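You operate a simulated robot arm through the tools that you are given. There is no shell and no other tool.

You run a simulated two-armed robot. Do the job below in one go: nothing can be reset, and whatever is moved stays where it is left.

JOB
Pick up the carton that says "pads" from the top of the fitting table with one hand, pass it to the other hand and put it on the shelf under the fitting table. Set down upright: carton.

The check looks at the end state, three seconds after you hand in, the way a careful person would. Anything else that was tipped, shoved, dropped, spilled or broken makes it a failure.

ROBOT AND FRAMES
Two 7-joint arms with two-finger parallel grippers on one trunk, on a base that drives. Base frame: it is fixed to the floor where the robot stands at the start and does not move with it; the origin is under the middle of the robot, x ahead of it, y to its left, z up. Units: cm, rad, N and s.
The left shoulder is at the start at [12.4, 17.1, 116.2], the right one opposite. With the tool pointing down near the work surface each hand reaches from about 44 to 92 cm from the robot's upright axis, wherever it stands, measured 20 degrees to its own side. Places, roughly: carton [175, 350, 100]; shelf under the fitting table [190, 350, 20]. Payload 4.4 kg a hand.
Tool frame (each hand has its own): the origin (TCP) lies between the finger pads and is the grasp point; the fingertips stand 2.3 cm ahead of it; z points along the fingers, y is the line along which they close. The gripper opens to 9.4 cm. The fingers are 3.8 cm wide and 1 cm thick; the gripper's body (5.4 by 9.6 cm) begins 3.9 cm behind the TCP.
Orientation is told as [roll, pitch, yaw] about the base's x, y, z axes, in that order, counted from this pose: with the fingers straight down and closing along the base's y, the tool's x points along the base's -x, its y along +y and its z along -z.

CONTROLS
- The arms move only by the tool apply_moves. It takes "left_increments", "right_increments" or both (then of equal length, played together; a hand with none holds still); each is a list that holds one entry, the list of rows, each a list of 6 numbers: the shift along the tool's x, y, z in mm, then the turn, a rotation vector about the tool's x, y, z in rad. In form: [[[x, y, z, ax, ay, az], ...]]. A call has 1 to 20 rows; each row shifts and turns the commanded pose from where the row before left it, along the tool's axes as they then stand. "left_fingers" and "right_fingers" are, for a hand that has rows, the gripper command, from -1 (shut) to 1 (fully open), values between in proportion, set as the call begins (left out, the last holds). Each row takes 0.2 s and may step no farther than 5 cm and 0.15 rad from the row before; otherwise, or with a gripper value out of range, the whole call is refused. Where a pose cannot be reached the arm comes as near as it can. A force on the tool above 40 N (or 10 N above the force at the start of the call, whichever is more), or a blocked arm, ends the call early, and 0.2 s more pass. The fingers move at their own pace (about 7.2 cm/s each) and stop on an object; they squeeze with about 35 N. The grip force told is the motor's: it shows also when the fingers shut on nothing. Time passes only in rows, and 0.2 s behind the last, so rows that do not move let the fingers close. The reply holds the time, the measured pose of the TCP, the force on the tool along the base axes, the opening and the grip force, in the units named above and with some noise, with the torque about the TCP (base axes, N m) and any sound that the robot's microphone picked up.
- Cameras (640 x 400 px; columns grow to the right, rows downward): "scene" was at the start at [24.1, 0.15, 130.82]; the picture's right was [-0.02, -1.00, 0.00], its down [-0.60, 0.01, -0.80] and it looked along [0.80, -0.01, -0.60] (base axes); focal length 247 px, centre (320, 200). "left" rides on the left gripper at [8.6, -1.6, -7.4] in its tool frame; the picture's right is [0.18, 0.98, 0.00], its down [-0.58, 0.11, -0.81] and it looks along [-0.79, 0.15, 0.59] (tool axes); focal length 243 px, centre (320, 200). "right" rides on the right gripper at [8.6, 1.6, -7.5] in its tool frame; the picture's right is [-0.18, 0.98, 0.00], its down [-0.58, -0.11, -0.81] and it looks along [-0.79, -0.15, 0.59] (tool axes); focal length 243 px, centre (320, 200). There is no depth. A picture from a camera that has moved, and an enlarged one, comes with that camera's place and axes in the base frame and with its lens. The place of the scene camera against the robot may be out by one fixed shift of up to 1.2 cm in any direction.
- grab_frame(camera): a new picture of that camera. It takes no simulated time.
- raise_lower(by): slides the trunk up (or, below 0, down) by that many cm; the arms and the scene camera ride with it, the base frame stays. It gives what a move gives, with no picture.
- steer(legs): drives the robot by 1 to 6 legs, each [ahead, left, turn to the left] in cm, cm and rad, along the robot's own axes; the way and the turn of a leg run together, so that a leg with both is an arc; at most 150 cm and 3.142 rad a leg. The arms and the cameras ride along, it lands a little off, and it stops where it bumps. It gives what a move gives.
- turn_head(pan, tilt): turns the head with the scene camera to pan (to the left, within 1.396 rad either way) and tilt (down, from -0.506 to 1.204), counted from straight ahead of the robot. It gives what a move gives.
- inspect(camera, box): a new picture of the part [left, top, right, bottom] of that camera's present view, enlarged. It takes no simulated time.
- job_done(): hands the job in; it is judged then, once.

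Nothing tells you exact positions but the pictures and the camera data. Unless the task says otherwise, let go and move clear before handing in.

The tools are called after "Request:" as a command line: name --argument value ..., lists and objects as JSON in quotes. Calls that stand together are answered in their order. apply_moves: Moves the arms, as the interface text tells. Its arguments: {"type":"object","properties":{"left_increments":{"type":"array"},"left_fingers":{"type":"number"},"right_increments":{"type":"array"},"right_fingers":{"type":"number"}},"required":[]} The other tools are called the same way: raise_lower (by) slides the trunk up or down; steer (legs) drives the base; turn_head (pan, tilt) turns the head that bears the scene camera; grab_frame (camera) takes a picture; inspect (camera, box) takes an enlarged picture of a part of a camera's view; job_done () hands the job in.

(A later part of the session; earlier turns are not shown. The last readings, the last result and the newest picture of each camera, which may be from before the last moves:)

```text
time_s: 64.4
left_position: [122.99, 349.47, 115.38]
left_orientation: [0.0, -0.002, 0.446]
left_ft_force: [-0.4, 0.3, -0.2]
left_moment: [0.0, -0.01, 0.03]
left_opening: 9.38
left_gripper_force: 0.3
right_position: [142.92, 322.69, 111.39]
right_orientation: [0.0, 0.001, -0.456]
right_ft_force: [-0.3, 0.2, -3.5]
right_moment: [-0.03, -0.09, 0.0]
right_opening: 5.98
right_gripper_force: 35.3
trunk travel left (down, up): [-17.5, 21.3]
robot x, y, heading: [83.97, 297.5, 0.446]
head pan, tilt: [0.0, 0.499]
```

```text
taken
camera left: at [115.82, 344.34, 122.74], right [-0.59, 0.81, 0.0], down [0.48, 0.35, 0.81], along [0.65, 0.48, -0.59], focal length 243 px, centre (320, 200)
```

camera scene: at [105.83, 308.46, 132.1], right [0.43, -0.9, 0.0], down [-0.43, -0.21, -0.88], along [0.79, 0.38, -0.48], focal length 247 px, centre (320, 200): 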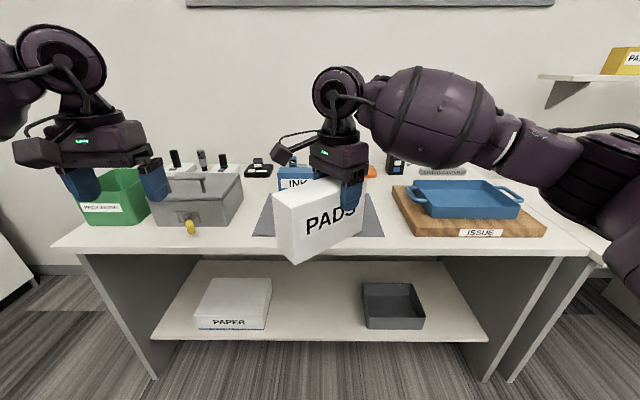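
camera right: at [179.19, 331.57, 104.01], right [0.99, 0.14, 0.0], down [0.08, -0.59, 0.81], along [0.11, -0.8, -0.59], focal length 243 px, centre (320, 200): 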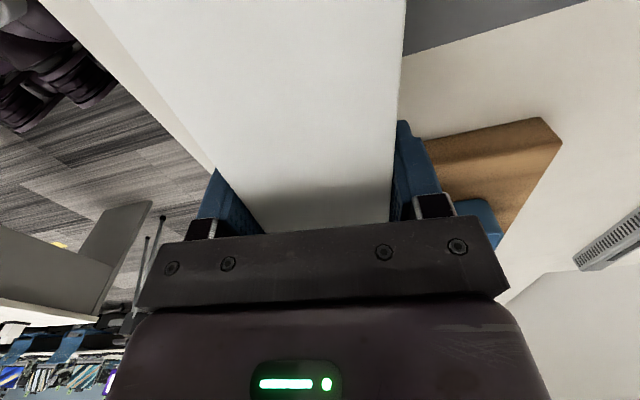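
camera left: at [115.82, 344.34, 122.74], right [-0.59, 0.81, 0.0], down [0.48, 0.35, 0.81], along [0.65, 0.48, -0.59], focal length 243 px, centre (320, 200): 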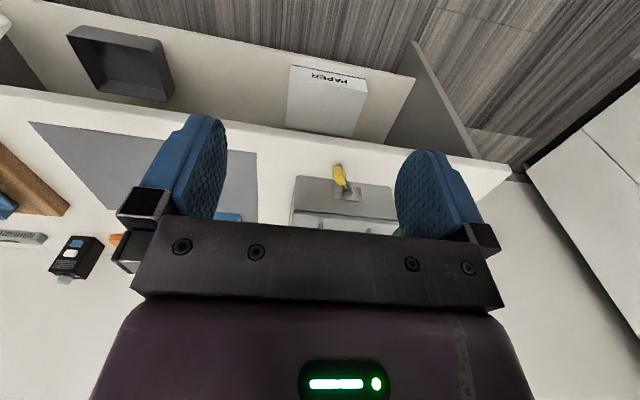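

The carton hangs steady at the hand-over spot, left end facing my left hand. I'll push it 6 cm further forward for elbow room, and meanwhile turn and tilt the left hand so that its fingers point along the carton's length, about 35° below horizontal.

Request:
apply_moves --right_increments '[[[-6.2, 7.8, 0, 0, 0, 0], [-6.2, 7.8, 0, 0, 0, 0], [-6.2, 7.8, 0, 0, 0, 0], [-6.2, 7.8, 0, 0, 0, 0], [-6.2, 7.8, 0, 0, 0, 0], [-6.2, 8, 0, 0, 0, 0], [0, 0, 0, 0, 0, 0], [0, 0, 0, 0, 0, 0], [0, 0, 0, 0, 0, 0], [0, 0, 0, 0, 0, 0], [0, 0, 0, 0, 0, 0], [0, 0, 0, 0, 0, 0], [0, 0, 0, 0, 0, 0], [0, 0, 0, 0, 0, 0], [0, 0, 0, 0, 0, 0]]]' --left_increments '[[[0, 0, 0, 0, 0, 0.1287], [0, 0, 0, 0, 0, 0.1287], [0, 0, 0, 0, 0, 0.1287], [0, 0, 0, 0, 0, 0.1287], [0, 0, 0, 0, 0, 0.1287], [0, 0, 0, 0, 0, 0.1287], [0, 0, 0, 0, 0, 0.1287], [0, 0, 0, 0, -0.137, 0], [0, 0, 0, 0, -0.137, 0], [0, 0, 0, 0, -0.137, 0], [0, 0, 0, 0, -0.137, 0], [0, 0, 0, 0, -0.137, 0], [0, 0, 0, 0, -0.137, 0], [0, 0, 0, 0, -0.137, 0], [0, 0, 0, 0, 0, 0]]]' --left_fingers 1

Request:
grab_frame --camera "scene"

Request:
grab_frame --camera "left"

```text
time_s: 67.6
left_position: [112.37, 344.53, 117.41]
left_orientation: [0.016, -0.922, -0.422]
left_ft_force: [-0.4, -0.2, -0.4]
left_moment: [0.02, 0.01, -0.01]
left_opening: 9.4
left_gripper_force: 0.1
left hand out of reach, approached as far as the arm can: row 7, 8, 9, 10, 11, 12, 13, 14
right_position: [148.53, 325.12, 111.31]
right_orientation: [-0.002, 0.001, -0.457]
right_ft_force: [0.1, -1.4, -3.3]
right_moment: [-0.04, -0.08, -0.02]
right_opening: 5.98
right_gripper_force: 35.1
trunk travel left (down, up): [-17.5, 21.3]
robot x, y, heading: [84.01, 297.45, 0.449]
head pan, tilt: [0.0, 0.499]
```

```text
taken
camera scene: at [106.04, 308.37, 132.06], right [0.43, -0.9, 0.0], down [-0.43, -0.21, -0.88], along [0.79, 0.38, -0.48], focal length 247 px, centre (320, 200)
```

scene: 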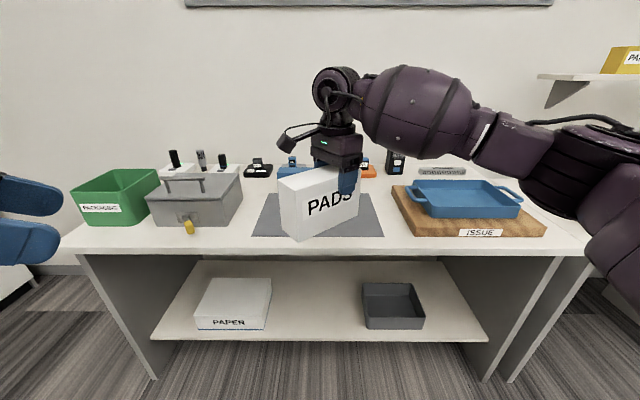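

```text
taken
camera left: at [101.47, 347.56, 114.89], right [0.29, 0.95, -0.14], down [-0.23, 0.21, 0.95], along [0.93, -0.24, 0.27], focal length 243 px, centre (320, 200)
```

left: 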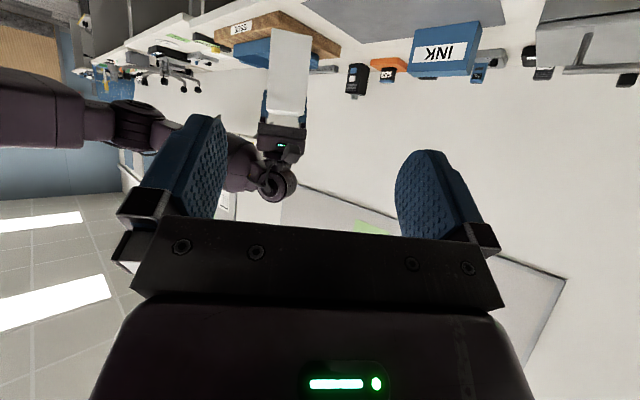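

The left arm couldn't hold that orientation so far out on its side and sagged to [112, 344.5, 117]. Moving it inward should help; I'll shift it a little toward the hand-over spot and see where it settles.

Request:
apply_moves --left_increments '[[[-20.7, -13.7, 20.8, 0, 0, 0], [-20.7, -13.7, 20.8, 0, 0, 0], [-20.7, -13.7, 20.8, 0, 0, 0], [-20.7, -13.7, 20.8, 0, 0, 0], [0, 0, 0, 0, 0, 0]]]'

Request:
grab_frame --camera "scene"

```text
time_s: 68.8
left_position: [120.73, 334.83, 118.88]
left_orientation: [0.015, -0.923, -0.419]
left_ft_force: [0.0, 0.0, -1.1]
left_moment: [0.0, 0.0, -0.01]
left_opening: 9.39
left_gripper_force: 0.1
right_position: [148.36, 325.26, 111.36]
right_orientation: [0.0, 0.001, -0.456]
right_ft_force: [-0.2, 0.2, -3.4]
right_moment: [-0.04, -0.08, -0.01]
right_opening: 5.99
right_gripper_force: 35.2
trunk travel left (down, up): [-17.5, 21.3]
robot x, y, heading: [83.85, 297.82, 0.444]
head pan, tilt: [0.0, 0.499]
```

```text
taken
camera scene: at [105.8, 308.49, 132.11], right [0.43, -0.9, 0.0], down [-0.43, -0.21, -0.88], along [0.79, 0.38, -0.48], focal length 247 px, centre (320, 200)
```

scene: 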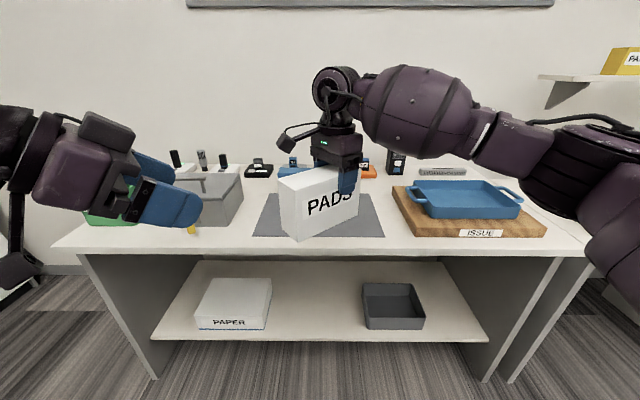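

The hand now holds the tilt comfortably at [120.7, 334.8, 118.9]. I'll correct its yaw slightly and move to a stand-off about 12 cm short of the grasp point, then look with both cameras.

Request:
apply_moves --left_increments '[[[-11.4, 11.4, 34.5, 0.0147, 0, 0.0073], [-11.4, 11.4, 34.5, 0.0147, 0, 0.0073], [-11.4, 11.4, 34.5, 0.0147, 0, 0.0073], [0, 0, 0, 0, 0, 0]]]'

Request:
grab_frame --camera "scene"

Request:
grab_frame --camera "left"

Request:
grab_frame --camera "right"

```text
time_s: 69.8
left_position: [131.54, 333.89, 115.36]
left_orientation: [0.003, -0.923, -0.459]
left_ft_force: [-0.4, 0.7, 0.4]
left_moment: [-0.03, 0.01, 0.02]
left_opening: 9.39
left_gripper_force: 0.0
right_position: [148.31, 325.23, 111.51]
right_orientation: [-0.001, -0.001, -0.455]
right_ft_force: [-0.1, -0.5, -2.3]
right_moment: [-0.05, -0.14, -0.01]
right_opening: 5.99
right_gripper_force: 35.2
trunk travel left (down, up): [-17.5, 21.3]
robot x, y, heading: [84.12, 297.24, 0.444]
head pan, tilt: [0.0, 0.499]
```

```text
taken
camera scene: at [105.77, 308.46, 132.13], right [0.43, -0.9, 0.0], down [-0.43, -0.21, -0.88], along [0.79, 0.38, -0.48], focal length 247 px, centre (320, 200)
```

scene: 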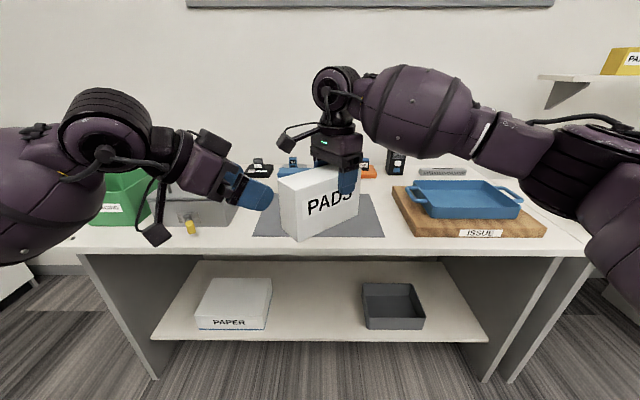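

```text
taken
camera left: at [120.78, 337.38, 112.94], right [0.33, 0.93, -0.15], down [-0.21, 0.23, 0.95], along [0.92, -0.29, 0.27], focal length 243 px, centre (320, 200)
```

left: 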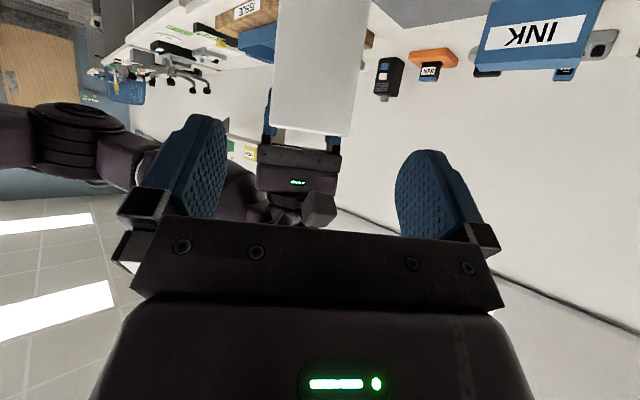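

```text
taken
camera right: at [141.21, 330.49, 119.08], right [0.6, 0.8, 0.0], down [0.47, -0.35, 0.81], along [0.65, -0.48, -0.59], focal length 243 px, centre (320, 200)
```

right: 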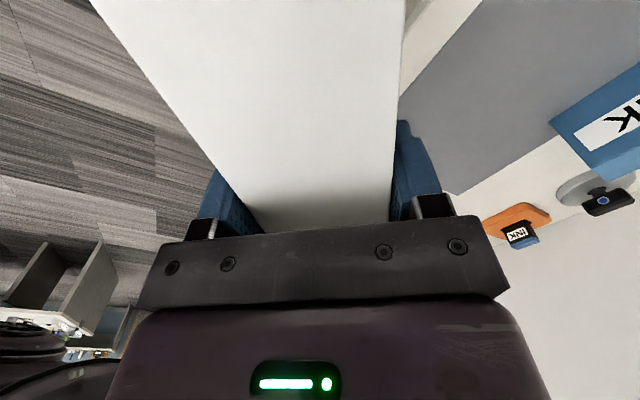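

The carton's end face appears centred between the left fingers. I'll zoom to measure it before closing in.

Request:
inspect --camera "left" --box '[220, 0, 412, 120]'

Request:
inspect --camera "left" --box '[220, 80, 412, 200]'

Request:
inspect --camera "scene" --box '[180, 120, 404, 260]'

```text
3.33 times, centred on (316, 60) of left
camera zoom: at [120.78, 337.38, 112.94], right [0.33, 0.93, -0.15], down [-0.21, 0.23, 0.95], along [0.92, -0.29, 0.27], focal length 809 px, centre (333, 667)
```

zoom: 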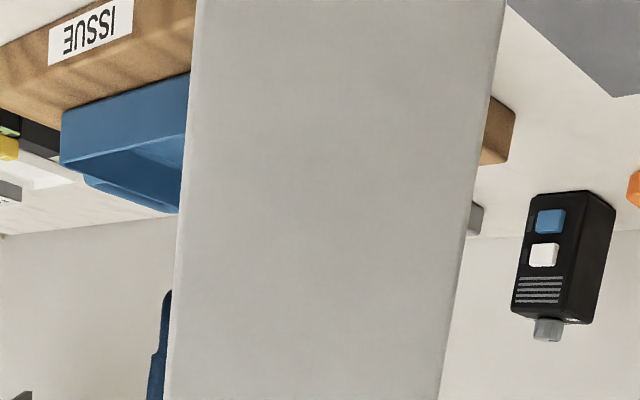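

```text
3.33 times, centred on (316, 140) of left
camera zoom: at [120.78, 337.38, 112.94], right [0.33, 0.93, -0.15], down [-0.21, 0.23, 0.95], along [0.92, -0.29, 0.27], focal length 809 px, centre (333, 400)
```

zoom: 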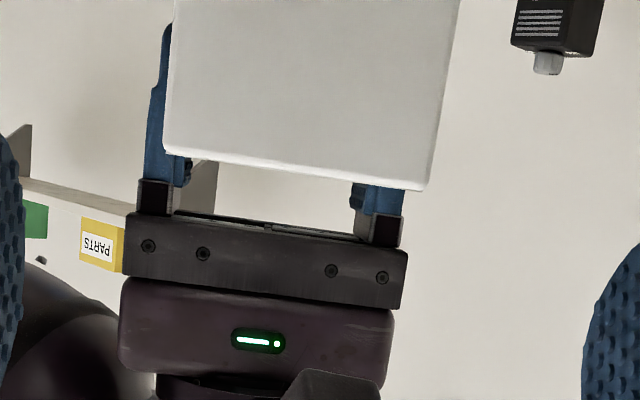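

```text
2.86 times, centred on (292, 190) of scene
camera zoom: at [105.77, 308.46, 132.13], right [0.43, -0.9, 0.0], down [-0.43, -0.21, -0.88], along [0.79, 0.38, -0.48], focal length 706 px, centre (400, 229)
```

zoom: 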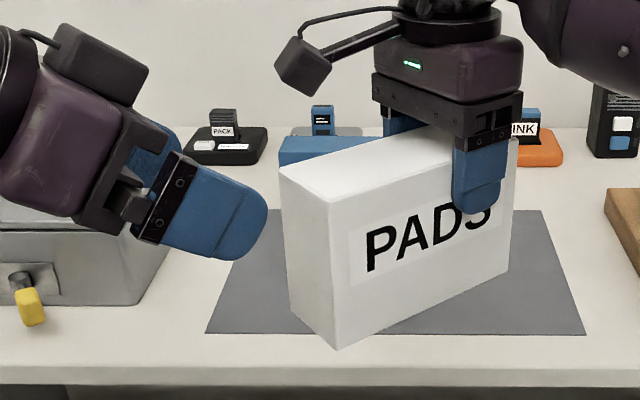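

With a 37° tilt, the block on the back of the left gripper would come near the right hand's camera, so I'll flatten the left hand to about 20° below horizontal. The carton's end centre is at about [138.5, 330.1], top z≈113.

Request:
apply_moves --left_increments '[[[0, 0, 0, 0, -0.1, 0], [0, 0, 0, 0, -0.1, 0], [0, 0, 0, 0, -0.1, 0], [18.8, -1.6, 11.8, 0, 0, 0], [18.8, -1.6, 11.8, 0, 0, 0], [0, 0, 0, 0, 0, 0]]]'

Request:
inspect --camera "left" --box '[180, 0, 500, 200]'

Request:
inspect --camera "scene" --box '[180, 120, 404, 260]'

```text
time_s: 71.2
left_position: [132.27, 333.16, 111.02]
left_orientation: [0.002, -1.222, -0.459]
left_ft_force: [0.3, -0.3, -1.2]
left_moment: [0.0, 0.0, 0.05]
left_opening: 9.4
left_gripper_force: 0.1
right_position: [148.31, 325.27, 111.49]
right_orientation: [0.002, 0.0, -0.456]
right_ft_force: [-0.3, 0.5, -2.8]
right_moment: [-0.05, -0.11, 0.0]
right_opening: 5.99
right_gripper_force: 35.4
trunk travel left (down, up): [-17.5, 21.3]
robot x, y, heading: [83.84, 297.8, 0.449]
head pan, tilt: [0.0, 0.499]
```

```text
2.00 times, centred on (340, 100) of left
camera zoom: at [122.53, 336.09, 105.38], right [0.38, 0.91, -0.17], down [-0.45, 0.34, 0.82], along [0.81, -0.23, 0.54], focal length 485 px, centre (280, 400)
```

zoom: 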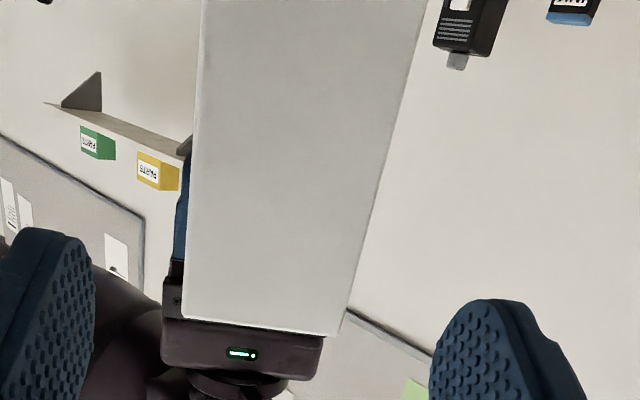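

```text
2.86 times, centred on (292, 190) of scene
camera zoom: at [105.82, 308.44, 132.12], right [0.43, -0.9, 0.0], down [-0.43, -0.21, -0.88], along [0.79, 0.38, -0.48], focal length 706 px, centre (400, 229)
```

zoom: 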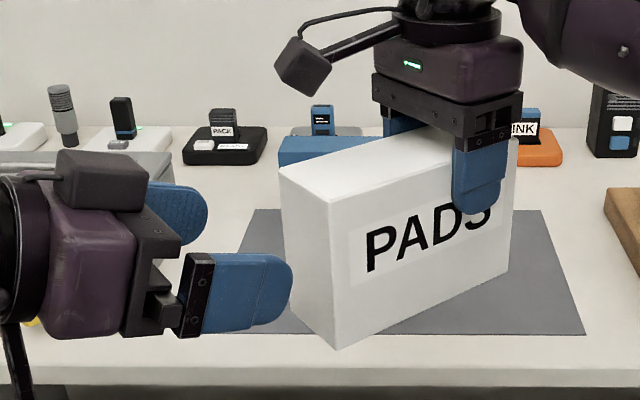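

The left hand reaches the flatter pose and the carton end is centred between its open fingers. Sliding it in 9.6 cm along its pointing direction.

Request:
apply_moves --left_increments '[[[0, 0, 24, 0, 0, 0], [0, 0, 24, 0, 0, 0], [0, 0, 24, 0, 0, 0], [0, 0, 24, 0, 0, 0], [0, 0, 0, 0, 0, 0]]]'

Request:
grab_frame --camera "left"

Request:
inspect --camera "scene" --box '[180, 120, 404, 260]'

Request:
grab_frame --camera "right"

```text
time_s: 72.4
left_position: [140.26, 329.16, 107.83]
left_orientation: [0.004, -1.222, -0.462]
left_ft_force: [0.3, 0.4, 1.3]
left_moment: [0.0, 0.0, -0.01]
left_opening: 9.41
left_gripper_force: 0.0
right_position: [148.25, 325.29, 111.55]
right_orientation: [0.0, 0.002, -0.456]
right_ft_force: [-0.3, -0.5, -3.1]
right_moment: [-0.05, -0.06, 0.01]
right_opening: 5.99
right_gripper_force: 35.0
trunk travel left (down, up): [-17.5, 21.3]
robot x, y, heading: [83.1, 297.49, 0.452]
head pan, tilt: [0.0, 0.499]
```

```text
taken
camera left: at [130.57, 332.18, 102.13], right [0.38, 0.91, -0.17], down [-0.45, 0.34, 0.82], along [0.81, -0.23, 0.54], focal length 243 px, centre (320, 200)
```

left: 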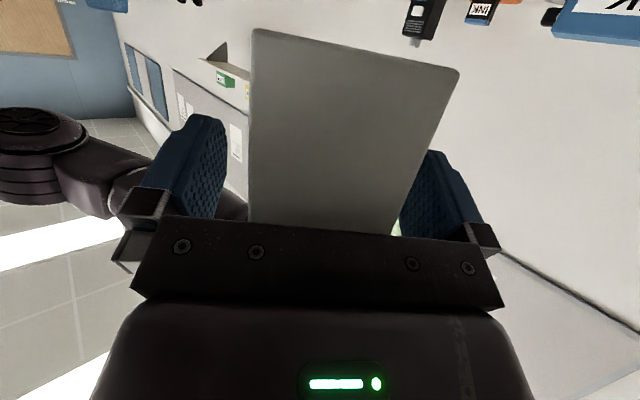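

```text
2.86 times, centred on (292, 190) of scene
camera zoom: at [105.8, 308.46, 132.12], right [0.43, -0.9, 0.0], down [-0.43, -0.21, -0.88], along [0.79, 0.38, -0.48], focal length 706 px, centre (400, 229)
```

zoom: 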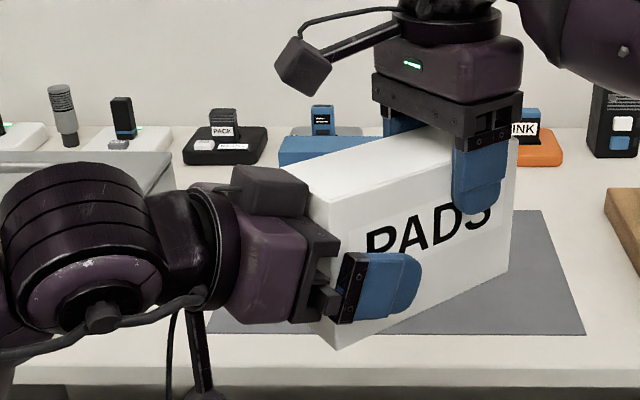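

```text
taken
camera right: at [141.24, 330.49, 119.05], right [0.6, 0.8, 0.0], down [0.47, -0.35, 0.81], along [0.65, -0.48, -0.59], focal length 243 px, centre (320, 200)
```

right: 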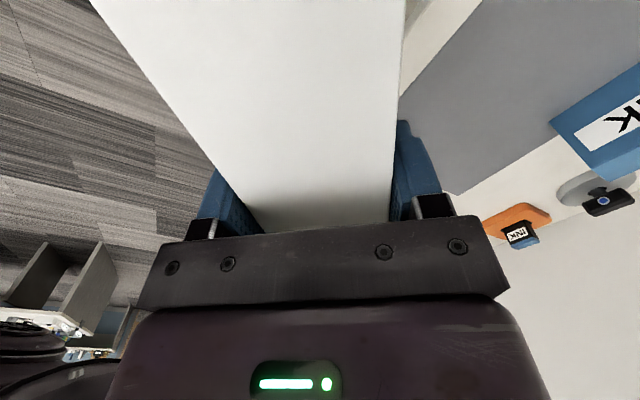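

Left fingers are around the free end with no contact force and both hands well separated. Closing the left gripper.

Request:
apply_moves --left_increments '[[[0, 0, 0, 0, 0, 0], [0, 0, 0, 0, 0, 0], [0, 0, 0, 0, 0, 0], [0, 0, 0, 0, 0, 0], [0, 0, 0, 0, 0, 0], [0, 0, 0, 0, 0, 0]]]' --left_fingers -1

Request:
grab_frame --camera "left"

Request:
inspect --camera "scene" --box '[180, 120, 404, 260]'

```text
time_s: 73.8
left_position: [140.21, 329.13, 107.69]
left_orientation: [0.002, -1.222, -0.458]
left_ft_force: [6.8, 7.7, -0.3]
left_moment: [-0.35, 0.19, 0.33]
left_opening: 5.99
left_gripper_force: 35.1
right_position: [148.37, 325.34, 111.44]
right_orientation: [-0.002, 0.0, -0.455]
right_ft_force: [-5.7, -7.4, -3.2]
right_moment: [0.02, -0.08, 0.53]
right_opening: 5.96
right_gripper_force: 35.0
trunk travel left (down, up): [-17.5, 21.3]
robot x, y, heading: [83.7, 297.43, 0.444]
head pan, tilt: [0.0, 0.499]
```

```text
taken
camera left: at [130.6, 332.21, 102.1], right [0.38, 0.91, -0.17], down [-0.45, 0.34, 0.82], along [0.81, -0.23, 0.54], focal length 243 px, centre (320, 200)
```

left: 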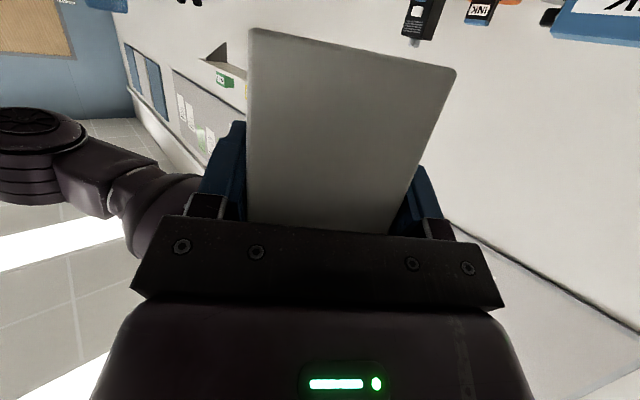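

```text
2.86 times, centred on (292, 190) of scene
camera zoom: at [105.84, 308.46, 132.11], right [0.43, -0.9, 0.0], down [-0.43, -0.21, -0.88], along [0.79, 0.38, -0.48], focal length 706 px, centre (400, 229)
```

zoom: 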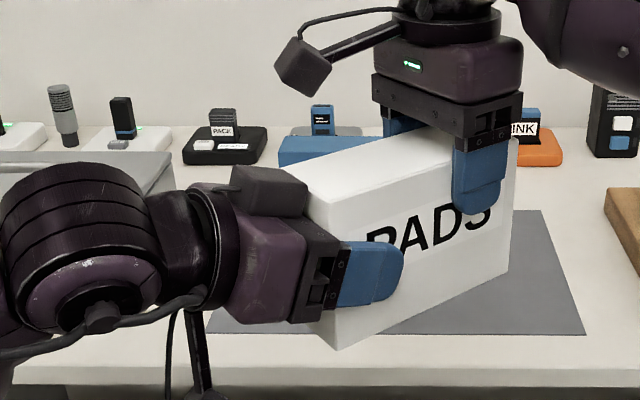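

Both hands hold the carton (5.99 cm each). Now I open the right hand in place, then check that the left alone holds it.

Request:
apply_moves --right_increments '[[[0, 0, 0, 0, 0, 0], [0, 0, 0, 0, 0, 0], [0, 0, 0, 0, 0, 0], [0, 0, 0, 0, 0, 0], [0, 0, 0, 0, 0, 0]]]' --right_fingers 1

Request:
grab_frame --camera "right"

Request:
inspect --camera "scene" --box '[180, 120, 404, 260]'

```text
time_s: 75.0
left_position: [140.32, 329.07, 107.72]
left_orientation: [0.001, -1.221, -0.46]
left_ft_force: [0.4, 0.8, -0.1]
left_moment: [0.03, 0.14, -0.02]
left_opening: 5.98
left_gripper_force: 35.2
right_position: [148.33, 325.2, 111.45]
right_orientation: [0.001, 0.001, -0.455]
right_ft_force: [-0.6, 0.3, 0.0]
right_moment: [0.03, 0.01, -0.01]
right_opening: 9.41
right_gripper_force: 0.1
trunk travel left (down, up): [-17.5, 21.3]
robot x, y, heading: [83.83, 297.67, 0.446]
head pan, tilt: [0.0, 0.499]
```

```text
taken
camera right: at [141.28, 330.48, 119.02], right [0.6, 0.8, 0.0], down [0.47, -0.35, 0.81], along [0.65, -0.48, -0.59], focal length 243 px, centre (320, 200)
```

right: 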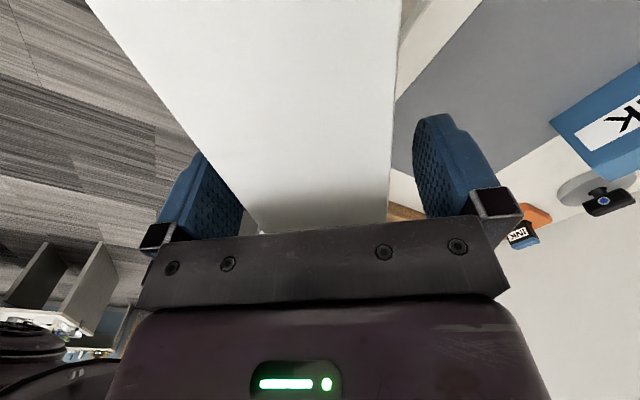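

```text
2.86 times, centred on (292, 190) of scene
camera zoom: at [105.84, 308.46, 132.11], right [0.43, -0.9, 0.0], down [-0.43, -0.21, -0.88], along [0.79, 0.38, -0.48], focal length 706 px, centre (400, 229)
```

zoom: 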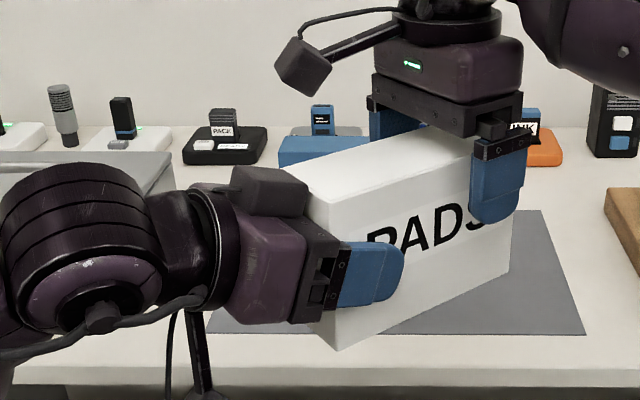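

The left hand alone holds the carton and it hasn't moved. Raising the right hand straight up off it.

Request:
apply_moves --right_increments '[[[0, 0, -15, 0, 0, 0], [0, 0, -25, 0, 0, 0], [0, 0, -25, 0, 0, 0], [0, 0, -25, 0, 0, 0], [0, 0, -25, 0, 0, 0], [0, 0, 0, 0, 0, 0]]]'

Request:
grab_frame --camera "scene"

Request:
grab_frame --camera "right"

```text
time_s: 76.4
left_position: [140.38, 329.18, 107.71]
left_orientation: [-0.001, -1.22, -0.458]
left_ft_force: [0.3, 1.1, -1.3]
left_moment: [0.03, 0.15, 0.01]
left_opening: 5.94
left_gripper_force: 35.3
right_position: [148.35, 325.24, 122.9]
right_orientation: [-0.001, 0.002, -0.455]
right_ft_force: [-0.6, 0.0, -0.3]
right_moment: [0.01, 0.0, 0.0]
right_opening: 9.36
right_gripper_force: 0.1
trunk travel left (down, up): [-17.5, 21.3]
robot x, y, heading: [83.85, 297.47, 0.448]
head pan, tilt: [0.0, 0.499]
```

```text
taken
camera scene: at [105.89, 308.47, 132.08], right [0.43, -0.9, 0.0], down [-0.43, -0.21, -0.88], along [0.79, 0.38, -0.48], focal length 247 px, centre (320, 200)
```

scene: 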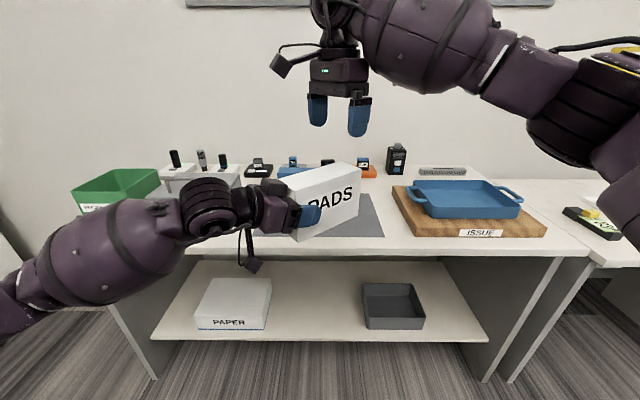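

```text
taken
camera right: at [141.31, 330.47, 130.49], right [0.6, 0.8, 0.0], down [0.48, -0.35, 0.81], along [0.65, -0.48, -0.59], focal length 243 px, centre (320, 200)
```

right: 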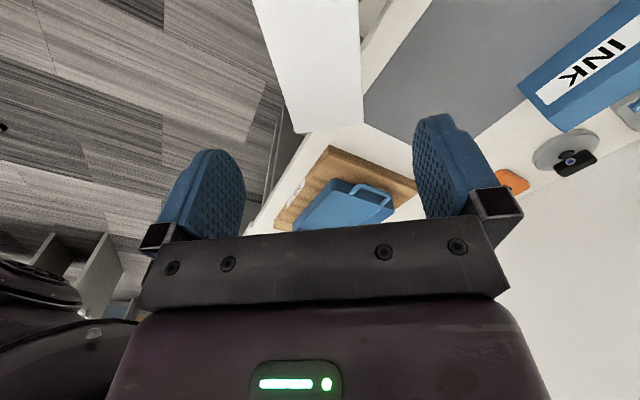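

The left hand holds the carton well; right is clear above. Next the right hand retracts to my right side, out of the way.

Request:
apply_moves --right_increments '[[[-8.3, -38, 0, 0, 0, 0], [-8.3, -38, 0, 0, 0, 0], [-8.3, -38, 0, 0, 0, 0], [-8.3, -38, 0, 0, 0, 0], [-8.3, -38, 0, 0, 0, 0], [-8.3, -38, 0, 0, 0, 0], [-8.3, -38, 0, 0, 0, 0], [-8.3, -38, 0, 0, 0, 0], [-8.3, -38, 0, 0, 0, 0], [0, 0, 0, 0, 0, -0.1287], [0, 0, 0, 0, 0, -0.1287], [0, 0, 0, 0, 0, -0.1287], [0, 0, 0, 0, 0, -0.1287], [0, 0, 0, 0, 0, -0.1287], [0, 0, 0, 0, 0, -0.1287], [0, 0, 0, 0, 0, -0.1287], [0, 0, 0, 0, 0, 0]]]'

Request:
apply_moves --left_increments '[[[8.1, 18.5, -22.2, 0, 0, 0], [8.1, 18.5, -22.2, 0, 0, 0], [8.1, 18.5, -22.2, 0, 0, 0], [8.1, 18.5, -22.2, 0, 0, 0], [0, 0, 0, 0, 0, 0]]]'

Request:
grab_frame --camera "scene"

```text
time_s: 80.0
left_position: [140.28, 329.03, 107.71]
left_orientation: [0.001, -1.221, -0.459]
left_ft_force: [-0.1, 0.1, 0.3]
left_moment: [0.09, 0.15, 0.02]
left_opening: 5.95
left_gripper_force: 35.1
right_position: [139.88, 291.28, 122.95]
right_orientation: [-0.001, 0.0, 0.445]
right_ft_force: [-0.5, -0.3, -0.3]
right_moment: [0.02, -0.03, -0.01]
right_opening: 9.42
right_gripper_force: 0.1
trunk travel left (down, up): [-17.5, 21.3]
robot x, y, heading: [83.67, 297.47, 0.449]
head pan, tilt: [0.0, 0.499]
```

```text
time_s: 81.2
left_position: [135.06, 339.95, 107.62]
left_orientation: [0.0, -1.221, -0.458]
left_ft_force: [-0.8, 0.2, -0.3]
left_moment: [0.07, 0.12, 0.01]
left_opening: 5.97
left_gripper_force: 35.3
right_position: [140.08, 291.4, 122.84]
right_orientation: [0.0, 0.0, 0.444]
right_ft_force: [-0.5, 0.0, 0.5]
right_moment: [-0.02, 0.0, -0.02]
right_opening: 9.38
right_gripper_force: 0.0
trunk travel left (down, up): [-17.5, 21.3]
robot x, y, heading: [83.95, 297.62, 0.448]
head pan, tilt: [0.0, 0.499]
```

```text
taken
camera scene: at [105.88, 308.44, 132.09], right [0.43, -0.9, 0.0], down [-0.43, -0.21, -0.88], along [0.79, 0.38, -0.48], focal length 247 px, centre (320, 200)
```

scene: 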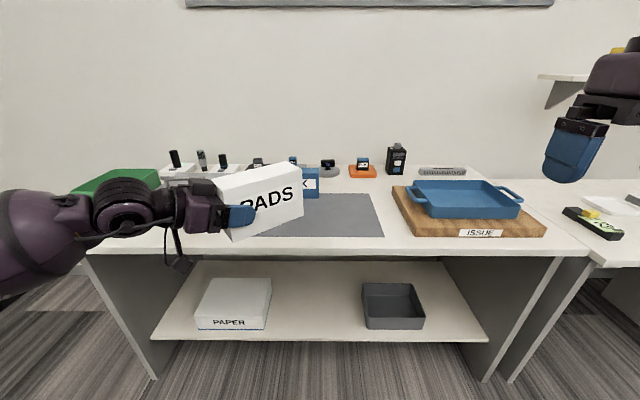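

Both hands are apart with the carton secure in the left. Now I yaw the left hand so the carton points straight toward the table.

Request:
apply_moves --left_increments '[[[0, 0, 0, -0.1214, 0, -0.0442], [0, 0, 0, -0.1214, 0, -0.0442], [0, 0, 0, -0.1214, 0, -0.0442], [0, 0, 0, -0.1214, 0, -0.0442], [0, 0, 0, -0.1214, 0, -0.0442], [0, 0, 0, -0.1214, 0, -0.0442], [0, 0, 0, -0.1214, 0, -0.0442], [0, 0, 0, 0, 0, 0]]]'

Request:
grab_frame --camera "scene"

Request:
grab_frame --camera "left"

```text
time_s: 83.0
left_position: [133.11, 344.76, 108.44]
left_orientation: [-0.001, -1.217, 0.424]
left_ft_force: [-0.2, 0.1, -3.2]
left_moment: [-0.04, 0.13, -0.02]
left_opening: 5.98
left_gripper_force: 34.4
left hand out of reach, approached as far as the arm can: row 6, 7
right_position: [139.94, 291.4, 123.0]
right_orientation: [-0.003, 0.003, 0.444]
right_ft_force: [-0.1, 0.0, -0.3]
right_moment: [-0.05, 0.0, 0.0]
right_opening: 9.41
right_gripper_force: 0.1
trunk travel left (down, up): [-17.5, 21.3]
robot x, y, heading: [83.79, 297.59, 0.447]
head pan, tilt: [0.0, 0.499]
```

```text
taken
camera scene: at [105.79, 308.6, 132.1], right [0.43, -0.9, 0.0], down [-0.43, -0.21, -0.88], along [0.79, 0.38, -0.48], focal length 247 px, centre (320, 200)
```

scene: 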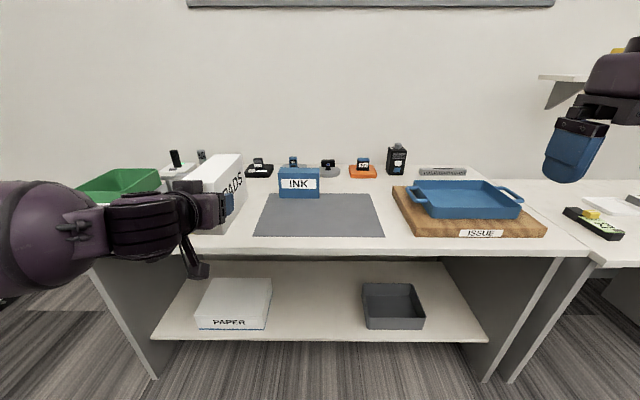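

```text
taken
camera left: at [124.61, 339.22, 102.82], right [-0.46, 0.87, -0.17], down [-0.55, -0.13, 0.83], along [0.7, 0.48, 0.54], focal length 243 px, centre (320, 200)
```

left: 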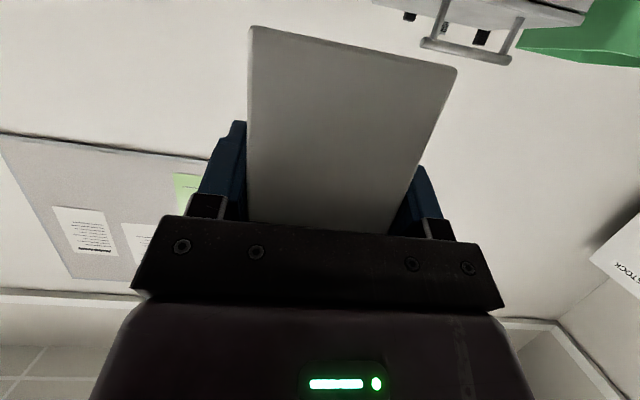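

The carton now points at the table, hand at [133, 344.8, 108.4] (slightly re-placed by reach limits, still level). I'll back up 10 cm for clearance, lower the trunk fully, and then bring the left hand down in front of the table.

Request:
steer --legs '[[-10, 0, 0]]'

Request:
raise_lower --by -17.5

Request:
turn_head --pan 0.2 --tilt 0.65

Request:
grab_frame --camera "scene"

```text
time_s: 84.2
left_position: [124.02, 340.25, 108.46]
left_orientation: [0.002, -1.218, 0.42]
left_ft_force: [-1.0, 0.8, -3.3]
left_moment: [-0.07, 0.11, 0.01]
left_opening: 6.0
left_gripper_force: 34.7
right_position: [130.82, 286.91, 122.87]
right_orientation: [0.0, 0.0, 0.447]
right_ft_force: [-0.9, 0.2, 1.4]
right_moment: [0.0, -0.01, -0.01]
right_opening: 9.4
right_gripper_force: 0.1
trunk travel left (down, up): [-17.5, 21.3]
robot x, y, heading: [74.54, 292.96, 0.448]
head pan, tilt: [0.0, 0.499]
```

```text
time_s: 86.2
left_position: [125.18, 340.88, 75.86]
left_orientation: [-0.011, -0.888, 0.432]
left_ft_force: [0.2, -0.1, -2.7]
left_moment: [-0.07, 0.16, -0.01]
left_opening: 6.01
left_gripper_force: 35.2
right_position: [130.97, 286.87, 105.46]
right_orientation: [0.001, 0.002, 0.444]
right_ft_force: [0.2, 0.2, 0.1]
right_moment: [-0.03, -0.01, -0.01]
right_opening: 9.42
right_gripper_force: 0.1
trunk travel left (down, up): [0.0, 38.8]
robot x, y, heading: [74.47, 293.29, 0.452]
head pan, tilt: [0.0, 0.499]
```

```text
time_s: 86.9
left_position: [125.22, 340.76, 75.81]
left_orientation: [-0.012, -0.886, 0.431]
left_ft_force: [-1.1, -0.2, -3.7]
left_moment: [-0.08, 0.16, -0.02]
left_opening: 5.98
left_gripper_force: 34.8
right_position: [131.01, 287.04, 105.47]
right_orientation: [-0.001, 0.002, 0.445]
right_ft_force: [0.3, -0.6, 0.1]
right_moment: [-0.02, -0.03, 0.0]
right_opening: 9.4
right_gripper_force: 0.0
trunk travel left (down, up): [0.0, 38.8]
robot x, y, heading: [74.68, 293.02, 0.445]
head pan, tilt: [0.201, 0.649]
```

```text
taken
camera scene: at [109.42, 312.11, 109.62], right [0.6, -0.8, 0.0], down [-0.48, -0.36, -0.8], along [0.64, 0.48, -0.6], focal length 247 px, centre (320, 200)
```

scene: 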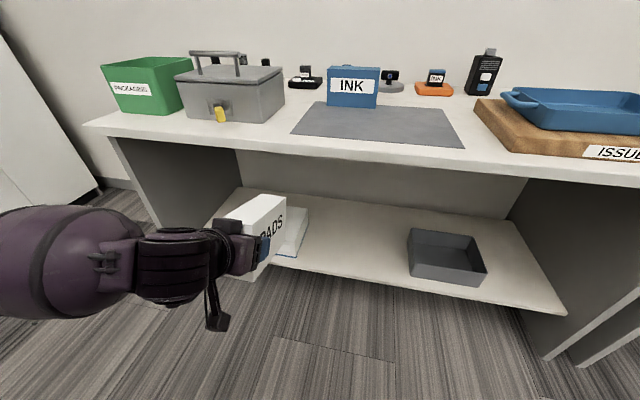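

Lowering the trunk left the left hand at z≈75.8 but let its pitch slip from −1.22 to −0.89, so the carton nose is tipped down. I'll pitch it back to level right here and watch whether the arm can hold it.

Request:
apply_moves --left_increments '[[[0, 0, 0, 0, -0.084, 0], [0, 0, 0, 0, -0.084, 0], [0, 0, 0, 0, -0.084, 0], [0, 0, 0, 0, -0.084, 0], [0, 0, 0, 0, 0, 0]]]'

Request:
grab_frame --camera "scene"

Request:
grab_frame --camera "left"

```text
time_s: 88.1
left_position: [125.23, 340.81, 75.91]
left_orientation: [-0.01, -0.884, 0.431]
left_ft_force: [-0.3, 0.2, -3.5]
left_moment: [-0.05, 0.14, 0.0]
left_opening: 5.99
left_gripper_force: 35.0
left hand out of reach, approached as far as the arm can: row 1, 2, 3, 4
right_position: [130.93, 286.96, 105.33]
right_orientation: [0.002, 0.003, 0.445]
right_ft_force: [0.5, 0.0, 0.1]
right_moment: [0.02, 0.06, 0.02]
right_opening: 9.39
right_gripper_force: 0.1
trunk travel left (down, up): [0.0, 38.8]
robot x, y, heading: [74.58, 293.3, 0.446]
head pan, tilt: [0.201, 0.649]
```

```text
taken
camera scene: at [109.42, 312.11, 109.61], right [0.6, -0.8, 0.0], down [-0.48, -0.36, -0.8], along [0.64, 0.48, -0.6], focal length 247 px, centre (320, 200)
```

scene: 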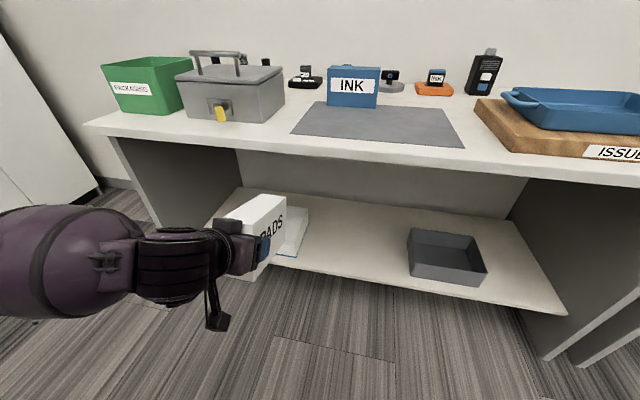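

```text
taken
camera left: at [115.61, 334.77, 73.84], right [-0.51, 0.85, -0.15], down [-0.28, 0.0, 0.96], along [0.81, 0.53, 0.24], focal length 243 px, centre (320, 200)
```

left: 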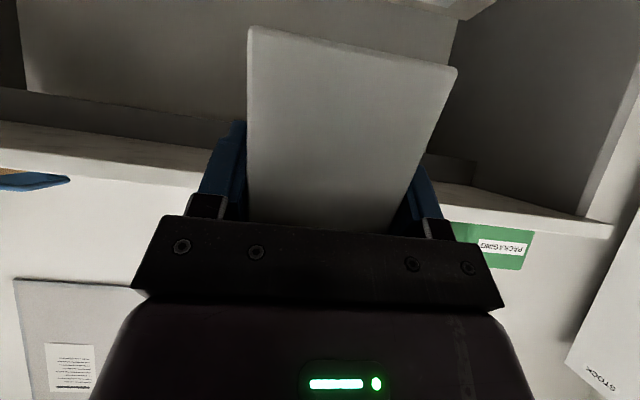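

The wrist is at its limit at this height with the arm folded. I'll bring the hand further down (still 12 cm clear of the table front) where the forearm slopes more and see whether the wrist regains freedom.

Request:
apply_moves --left_increments '[[[29, 0, 23.8, 0, 0, 0], [29, 0, 23.8, 0, 0, 0], [29, 0, 23.8, 0, 0, 0], [29, 0, 23.8, 0, 0, 0], [29, 0, 23.8, 0, 0, 0], [29, 0, 23.8, 0, 0, 0], [0, 0, 0, 0, 0, 0]]]'

Request:
grab_frame --camera "scene"

```text
time_s: 89.7
left_position: [125.28, 340.83, 75.81]
left_orientation: [-0.01, -0.885, 0.431]
left_ft_force: [-0.8, -0.1, -2.4]
left_moment: [-0.06, 0.19, -0.03]
left_opening: 6.01
left_gripper_force: 34.7
left hand out of reach, approached as far as the arm can: row 1, 2, 3, 4, 5, 6
right_position: [130.99, 286.91, 105.41]
right_orientation: [0.001, 0.002, 0.446]
right_ft_force: [-0.4, -0.3, 0.3]
right_moment: [0.03, -0.02, 0.0]
right_opening: 9.38
right_gripper_force: 0.0
trunk travel left (down, up): [0.0, 38.8]
robot x, y, heading: [74.43, 293.15, 0.447]
head pan, tilt: [0.201, 0.649]
```

```text
taken
camera scene: at [109.42, 312.11, 109.61], right [0.6, -0.8, 0.0], down [-0.48, -0.36, -0.8], along [0.64, 0.48, -0.6], focal length 247 px, centre (320, 200)
```

scene: 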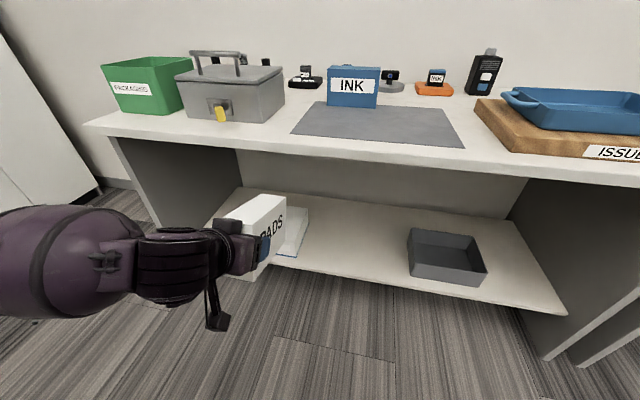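

The left arm didn't move at all, so something is jammed at a joint limit. I'll look at the arm itself from the head camera.

Request:
turn_head --pan 0.9 --tilt 0.8

Request:
grab_frame --camera "scene"

Request:
turn_head --pan 0.6 --tilt 1.1

Request:
grab_frame --camera "scene"

```text
time_s: 90.8
left_position: [125.22, 340.81, 75.71]
left_orientation: [-0.01, -0.886, 0.431]
left_ft_force: [0.7, 0.1, -2.9]
left_moment: [-0.06, 0.12, -0.01]
left_opening: 5.98
left_gripper_force: 35.6
right_position: [130.98, 287.08, 105.43]
right_orientation: [0.0, 0.001, 0.446]
right_ft_force: [-0.3, -0.4, 0.3]
right_moment: [-0.01, 0.03, 0.04]
right_opening: 9.39
right_gripper_force: 0.0
trunk travel left (down, up): [0.0, 38.8]
robot x, y, heading: [74.87, 293.55, 0.451]
head pan, tilt: [0.901, 0.799]
```

```text
taken
camera scene: at [104.29, 314.74, 108.35], right [0.98, -0.22, 0.0], down [-0.16, -0.7, -0.7], along [0.15, 0.68, -0.72], focal length 247 px, centre (320, 200)
```

scene: 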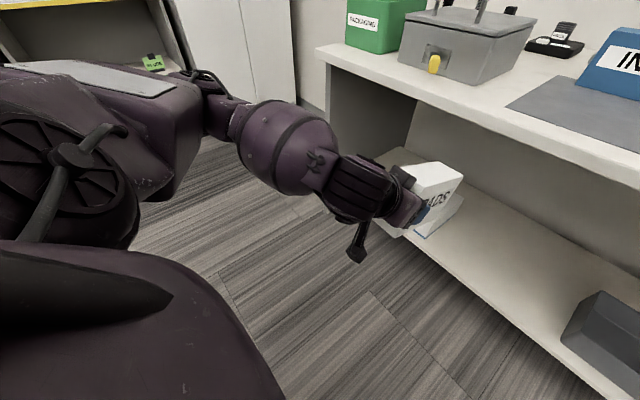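

```text
time_s: 91.5
left_position: [125.25, 340.76, 75.87]
left_orientation: [-0.012, -0.883, 0.432]
left_ft_force: [0.4, 0.8, -2.0]
left_moment: [-0.09, 0.13, 0.0]
left_opening: 5.98
left_gripper_force: 35.0
right_position: [130.99, 287.04, 105.36]
right_orientation: [0.0, 0.001, 0.445]
right_ft_force: [0.5, 0.8, 0.2]
right_moment: [-0.01, -0.01, 0.03]
right_opening: 9.4
right_gripper_force: 0.1
trunk travel left (down, up): [0.0, 38.8]
robot x, y, heading: [74.67, 293.43, 0.448]
head pan, tilt: [0.6, 1.1]
```

```text
taken
camera scene: at [105.65, 312.35, 106.18], right [0.87, -0.5, 0.0], down [-0.44, -0.77, -0.45], along [0.23, 0.39, -0.89], focal length 247 px, centre (320, 200)
```

scene: 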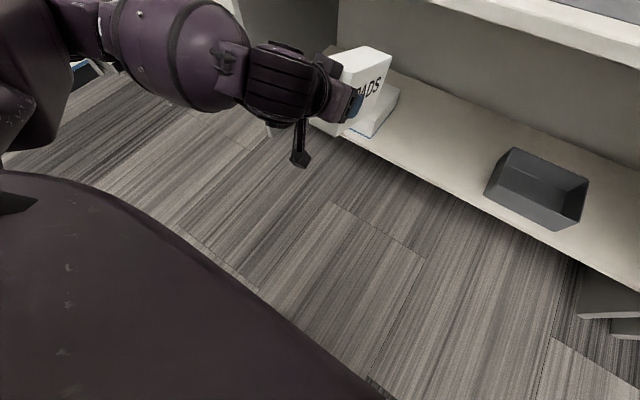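

The arm looks folded close to the shoulder, so it may be an elbow-fold limit. I'll probe with a small forward extension (the carton front is still well clear of the table edge).

Request:
apply_moves --left_increments '[[[-11, 0, 14, 0, 0, 0], [-11, 0, 14, 0, 0, 0], [0, 0, 0, 0, 0, 0]]]'

Request:
apply_moves --left_increments '[[[0, 0, 0, 0, 0.05, 0], [0, 0, 0, 0, 0.05, 0], [0, 0, 0, 0, 0, 0]]]'

```text
time_s: 92.3
left_position: [128.57, 342.26, 75.9]
left_orientation: [-0.012, -0.884, 0.434]
left_ft_force: [-0.1, 0.5, -3.5]
left_moment: [-0.05, 0.1, 0.02]
left_opening: 6.0
left_gripper_force: 35.1
right_position: [131.01, 287.14, 105.47]
right_orientation: [0.001, -0.001, 0.446]
right_ft_force: [0.4, -0.1, 0.0]
right_moment: [-0.01, 0.02, 0.01]
right_opening: 9.4
right_gripper_force: 0.1
trunk travel left (down, up): [0.0, 38.8]
robot x, y, heading: [74.81, 293.67, 0.451]
head pan, tilt: [0.6, 1.1]
```

```text
time_s: 93.2
left_position: [128.44, 342.34, 75.93]
left_orientation: [-0.008, -0.785, 0.429]
left_ft_force: [-0.4, -0.3, -2.2]
left_moment: [-0.02, 0.13, -0.01]
left_opening: 6.01
left_gripper_force: 35.5
right_position: [131.04, 286.99, 105.42]
right_orientation: [-0.001, 0.001, 0.447]
right_ft_force: [-0.8, -0.6, 0.8]
right_moment: [0.01, -0.01, 0.0]
right_opening: 9.38
right_gripper_force: 0.1
trunk travel left (down, up): [0.0, 38.8]
robot x, y, heading: [74.63, 293.35, 0.446]
head pan, tilt: [0.6, 1.1]
```

Extending forward and pitching both work, so the limit was the elbow folding too close. Now I try lowering from here.

Request:
apply_moves --left_increments '[[[17.7, 0, 17.7, 0, 0, 0], [17.7, 0, 17.7, 0, 0, 0], [17.7, 0, 17.7, 0, 0, 0], [17.7, 0, 17.7, 0, 0, 0], [0, 0, 0, 0, 0, 0]]]'

Request:
turn_head --pan 1.39 --tilt 0.6

Request:
grab_frame --camera "scene"

```text
time_s: 94.3
left_position: [128.6, 342.17, 68.23]
left_orientation: [-0.01, -0.786, 0.431]
left_ft_force: [0.2, 0.4, -2.5]
left_moment: [-0.06, 0.1, -0.02]
left_opening: 5.98
left_gripper_force: 35.3
left hand out of reach, approached as far as the arm can: row 4
right_position: [130.89, 287.05, 105.36]
right_orientation: [0.0, 0.001, 0.444]
right_ft_force: [0.5, -1.0, 0.4]
right_moment: [0.01, -0.01, -0.01]
right_opening: 9.4
right_gripper_force: 0.0
trunk travel left (down, up): [0.0, 38.8]
robot x, y, heading: [74.92, 293.65, 0.446]
head pan, tilt: [0.6, 1.1]
```

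```text
time_s: 95.5
left_position: [128.51, 342.22, 68.25]
left_orientation: [-0.008, -0.784, 0.432]
left_ft_force: [0.0, 0.5, -2.6]
left_moment: [-0.04, 0.11, 0.02]
left_opening: 5.99
left_gripper_force: 35.1
right_position: [130.92, 286.86, 105.49]
right_orientation: [0.0, 0.001, 0.444]
right_ft_force: [0.5, -0.1, 0.4]
right_moment: [-0.01, 0.0, 0.03]
right_opening: 9.39
right_gripper_force: 0.0
trunk travel left (down, up): [0.0, 38.8]
robot x, y, heading: [74.87, 293.25, 0.446]
head pan, tilt: [1.389, 0.6]
```

```text
taken
camera scene: at [100.19, 315.4, 110.04], right [0.97, 0.26, 0.0], down [0.15, -0.55, -0.82], along [-0.22, 0.8, -0.57], focal length 247 px, centre (320, 200)
```

scene: 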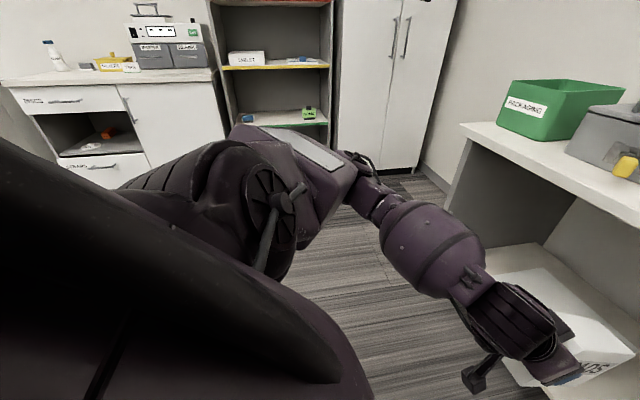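

Lowering straight needs the hand to pitch more steeply: with the hand pointing dead ahead the wrist can't bend upward. At the hand-over it was comfortable pointing inward (to the right), so I'll test that: yaw the hand inward here and re-level it.

Request:
apply_moves --left_increments '[[[0, 0, 0, 0.0919, 0, 0.0919], [0, 0, 0, 0.0919, 0, 0.0919], [0, 0, 0, 0.0919, 0, 0.0919], [0, 0, 0, 0.0919, 0, 0.0919], [0, 0, 0, 0.0919, 0, 0.0919], [0, 0, 0, 0, 0, 0]]]'

Request:
apply_moves --left_increments '[[[0, 0, 0, 0, -0.11, 0], [0, 0, 0, 0, -0.11, 0], [0, 0, 0, 0, -0.11, 0], [0, 0, 0, 0, -0.105, 0], [0, 0, 0, 0, 0, 0]]]'

Request:
turn_head --pan 0.4 --tilt 0.9

Request:
grab_frame --camera "scene"

```text
time_s: 96.9
left_position: [128.44, 342.12, 68.36]
left_orientation: [-0.009, -0.787, -0.222]
left_ft_force: [1.0, -0.5, -2.6]
left_moment: [0.03, 0.13, 0.01]
left_opening: 5.99
left_gripper_force: 34.6
right_position: [131.06, 286.93, 105.54]
right_orientation: [-0.001, 0.001, 0.446]
right_ft_force: [-1.0, -0.2, -0.1]
right_moment: [-0.01, 0.01, -0.03]
right_opening: 9.41
right_gripper_force: 0.0
trunk travel left (down, up): [0.0, 38.8]
robot x, y, heading: [74.54, 293.44, 0.449]
head pan, tilt: [1.389, 0.6]
```

```text
time_s: 98.1
left_position: [128.53, 342.21, 68.45]
left_orientation: [-0.015, -1.225, -0.211]
left_ft_force: [0.7, 0.7, -3.3]
left_moment: [0.03, 0.14, 0.0]
left_opening: 5.97
left_gripper_force: 35.0
right_position: [130.94, 286.98, 105.38]
right_orientation: [0.001, -0.001, 0.446]
right_ft_force: [0.6, -1.2, -0.2]
right_moment: [0.0, 0.03, 0.0]
right_opening: 9.41
right_gripper_force: 0.0
trunk travel left (down, up): [0.0, 38.8]
robot x, y, heading: [74.78, 293.02, 0.445]
head pan, tilt: [1.389, 0.6]
```

```text
time_s: 99.3
left_position: [128.48, 342.16, 68.36]
left_orientation: [-0.015, -1.224, -0.212]
left_ft_force: [-0.3, -0.9, -3.2]
left_moment: [0.05, 0.2, -0.01]
left_opening: 5.95
left_gripper_force: 34.7
right_position: [131.12, 287.06, 105.41]
right_orientation: [0.001, 0.0, 0.445]
right_ft_force: [-0.2, 0.0, -0.5]
right_moment: [0.01, -0.06, 0.02]
right_opening: 9.42
right_gripper_force: 0.0
trunk travel left (down, up): [0.0, 38.8]
robot x, y, heading: [74.79, 293.11, 0.451]
head pan, tilt: [0.4, 0.901]
```

```text
taken
camera scene: at [107.5, 312.53, 107.56], right [0.75, -0.66, 0.0], down [-0.52, -0.59, -0.62], along [0.41, 0.47, -0.78], focal length 247 px, centre (320, 200)
```

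scene: 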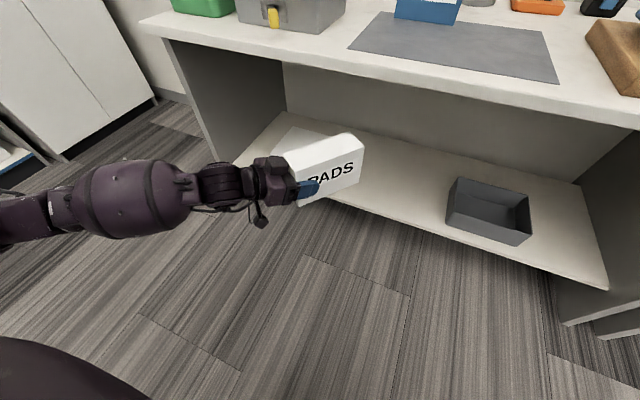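

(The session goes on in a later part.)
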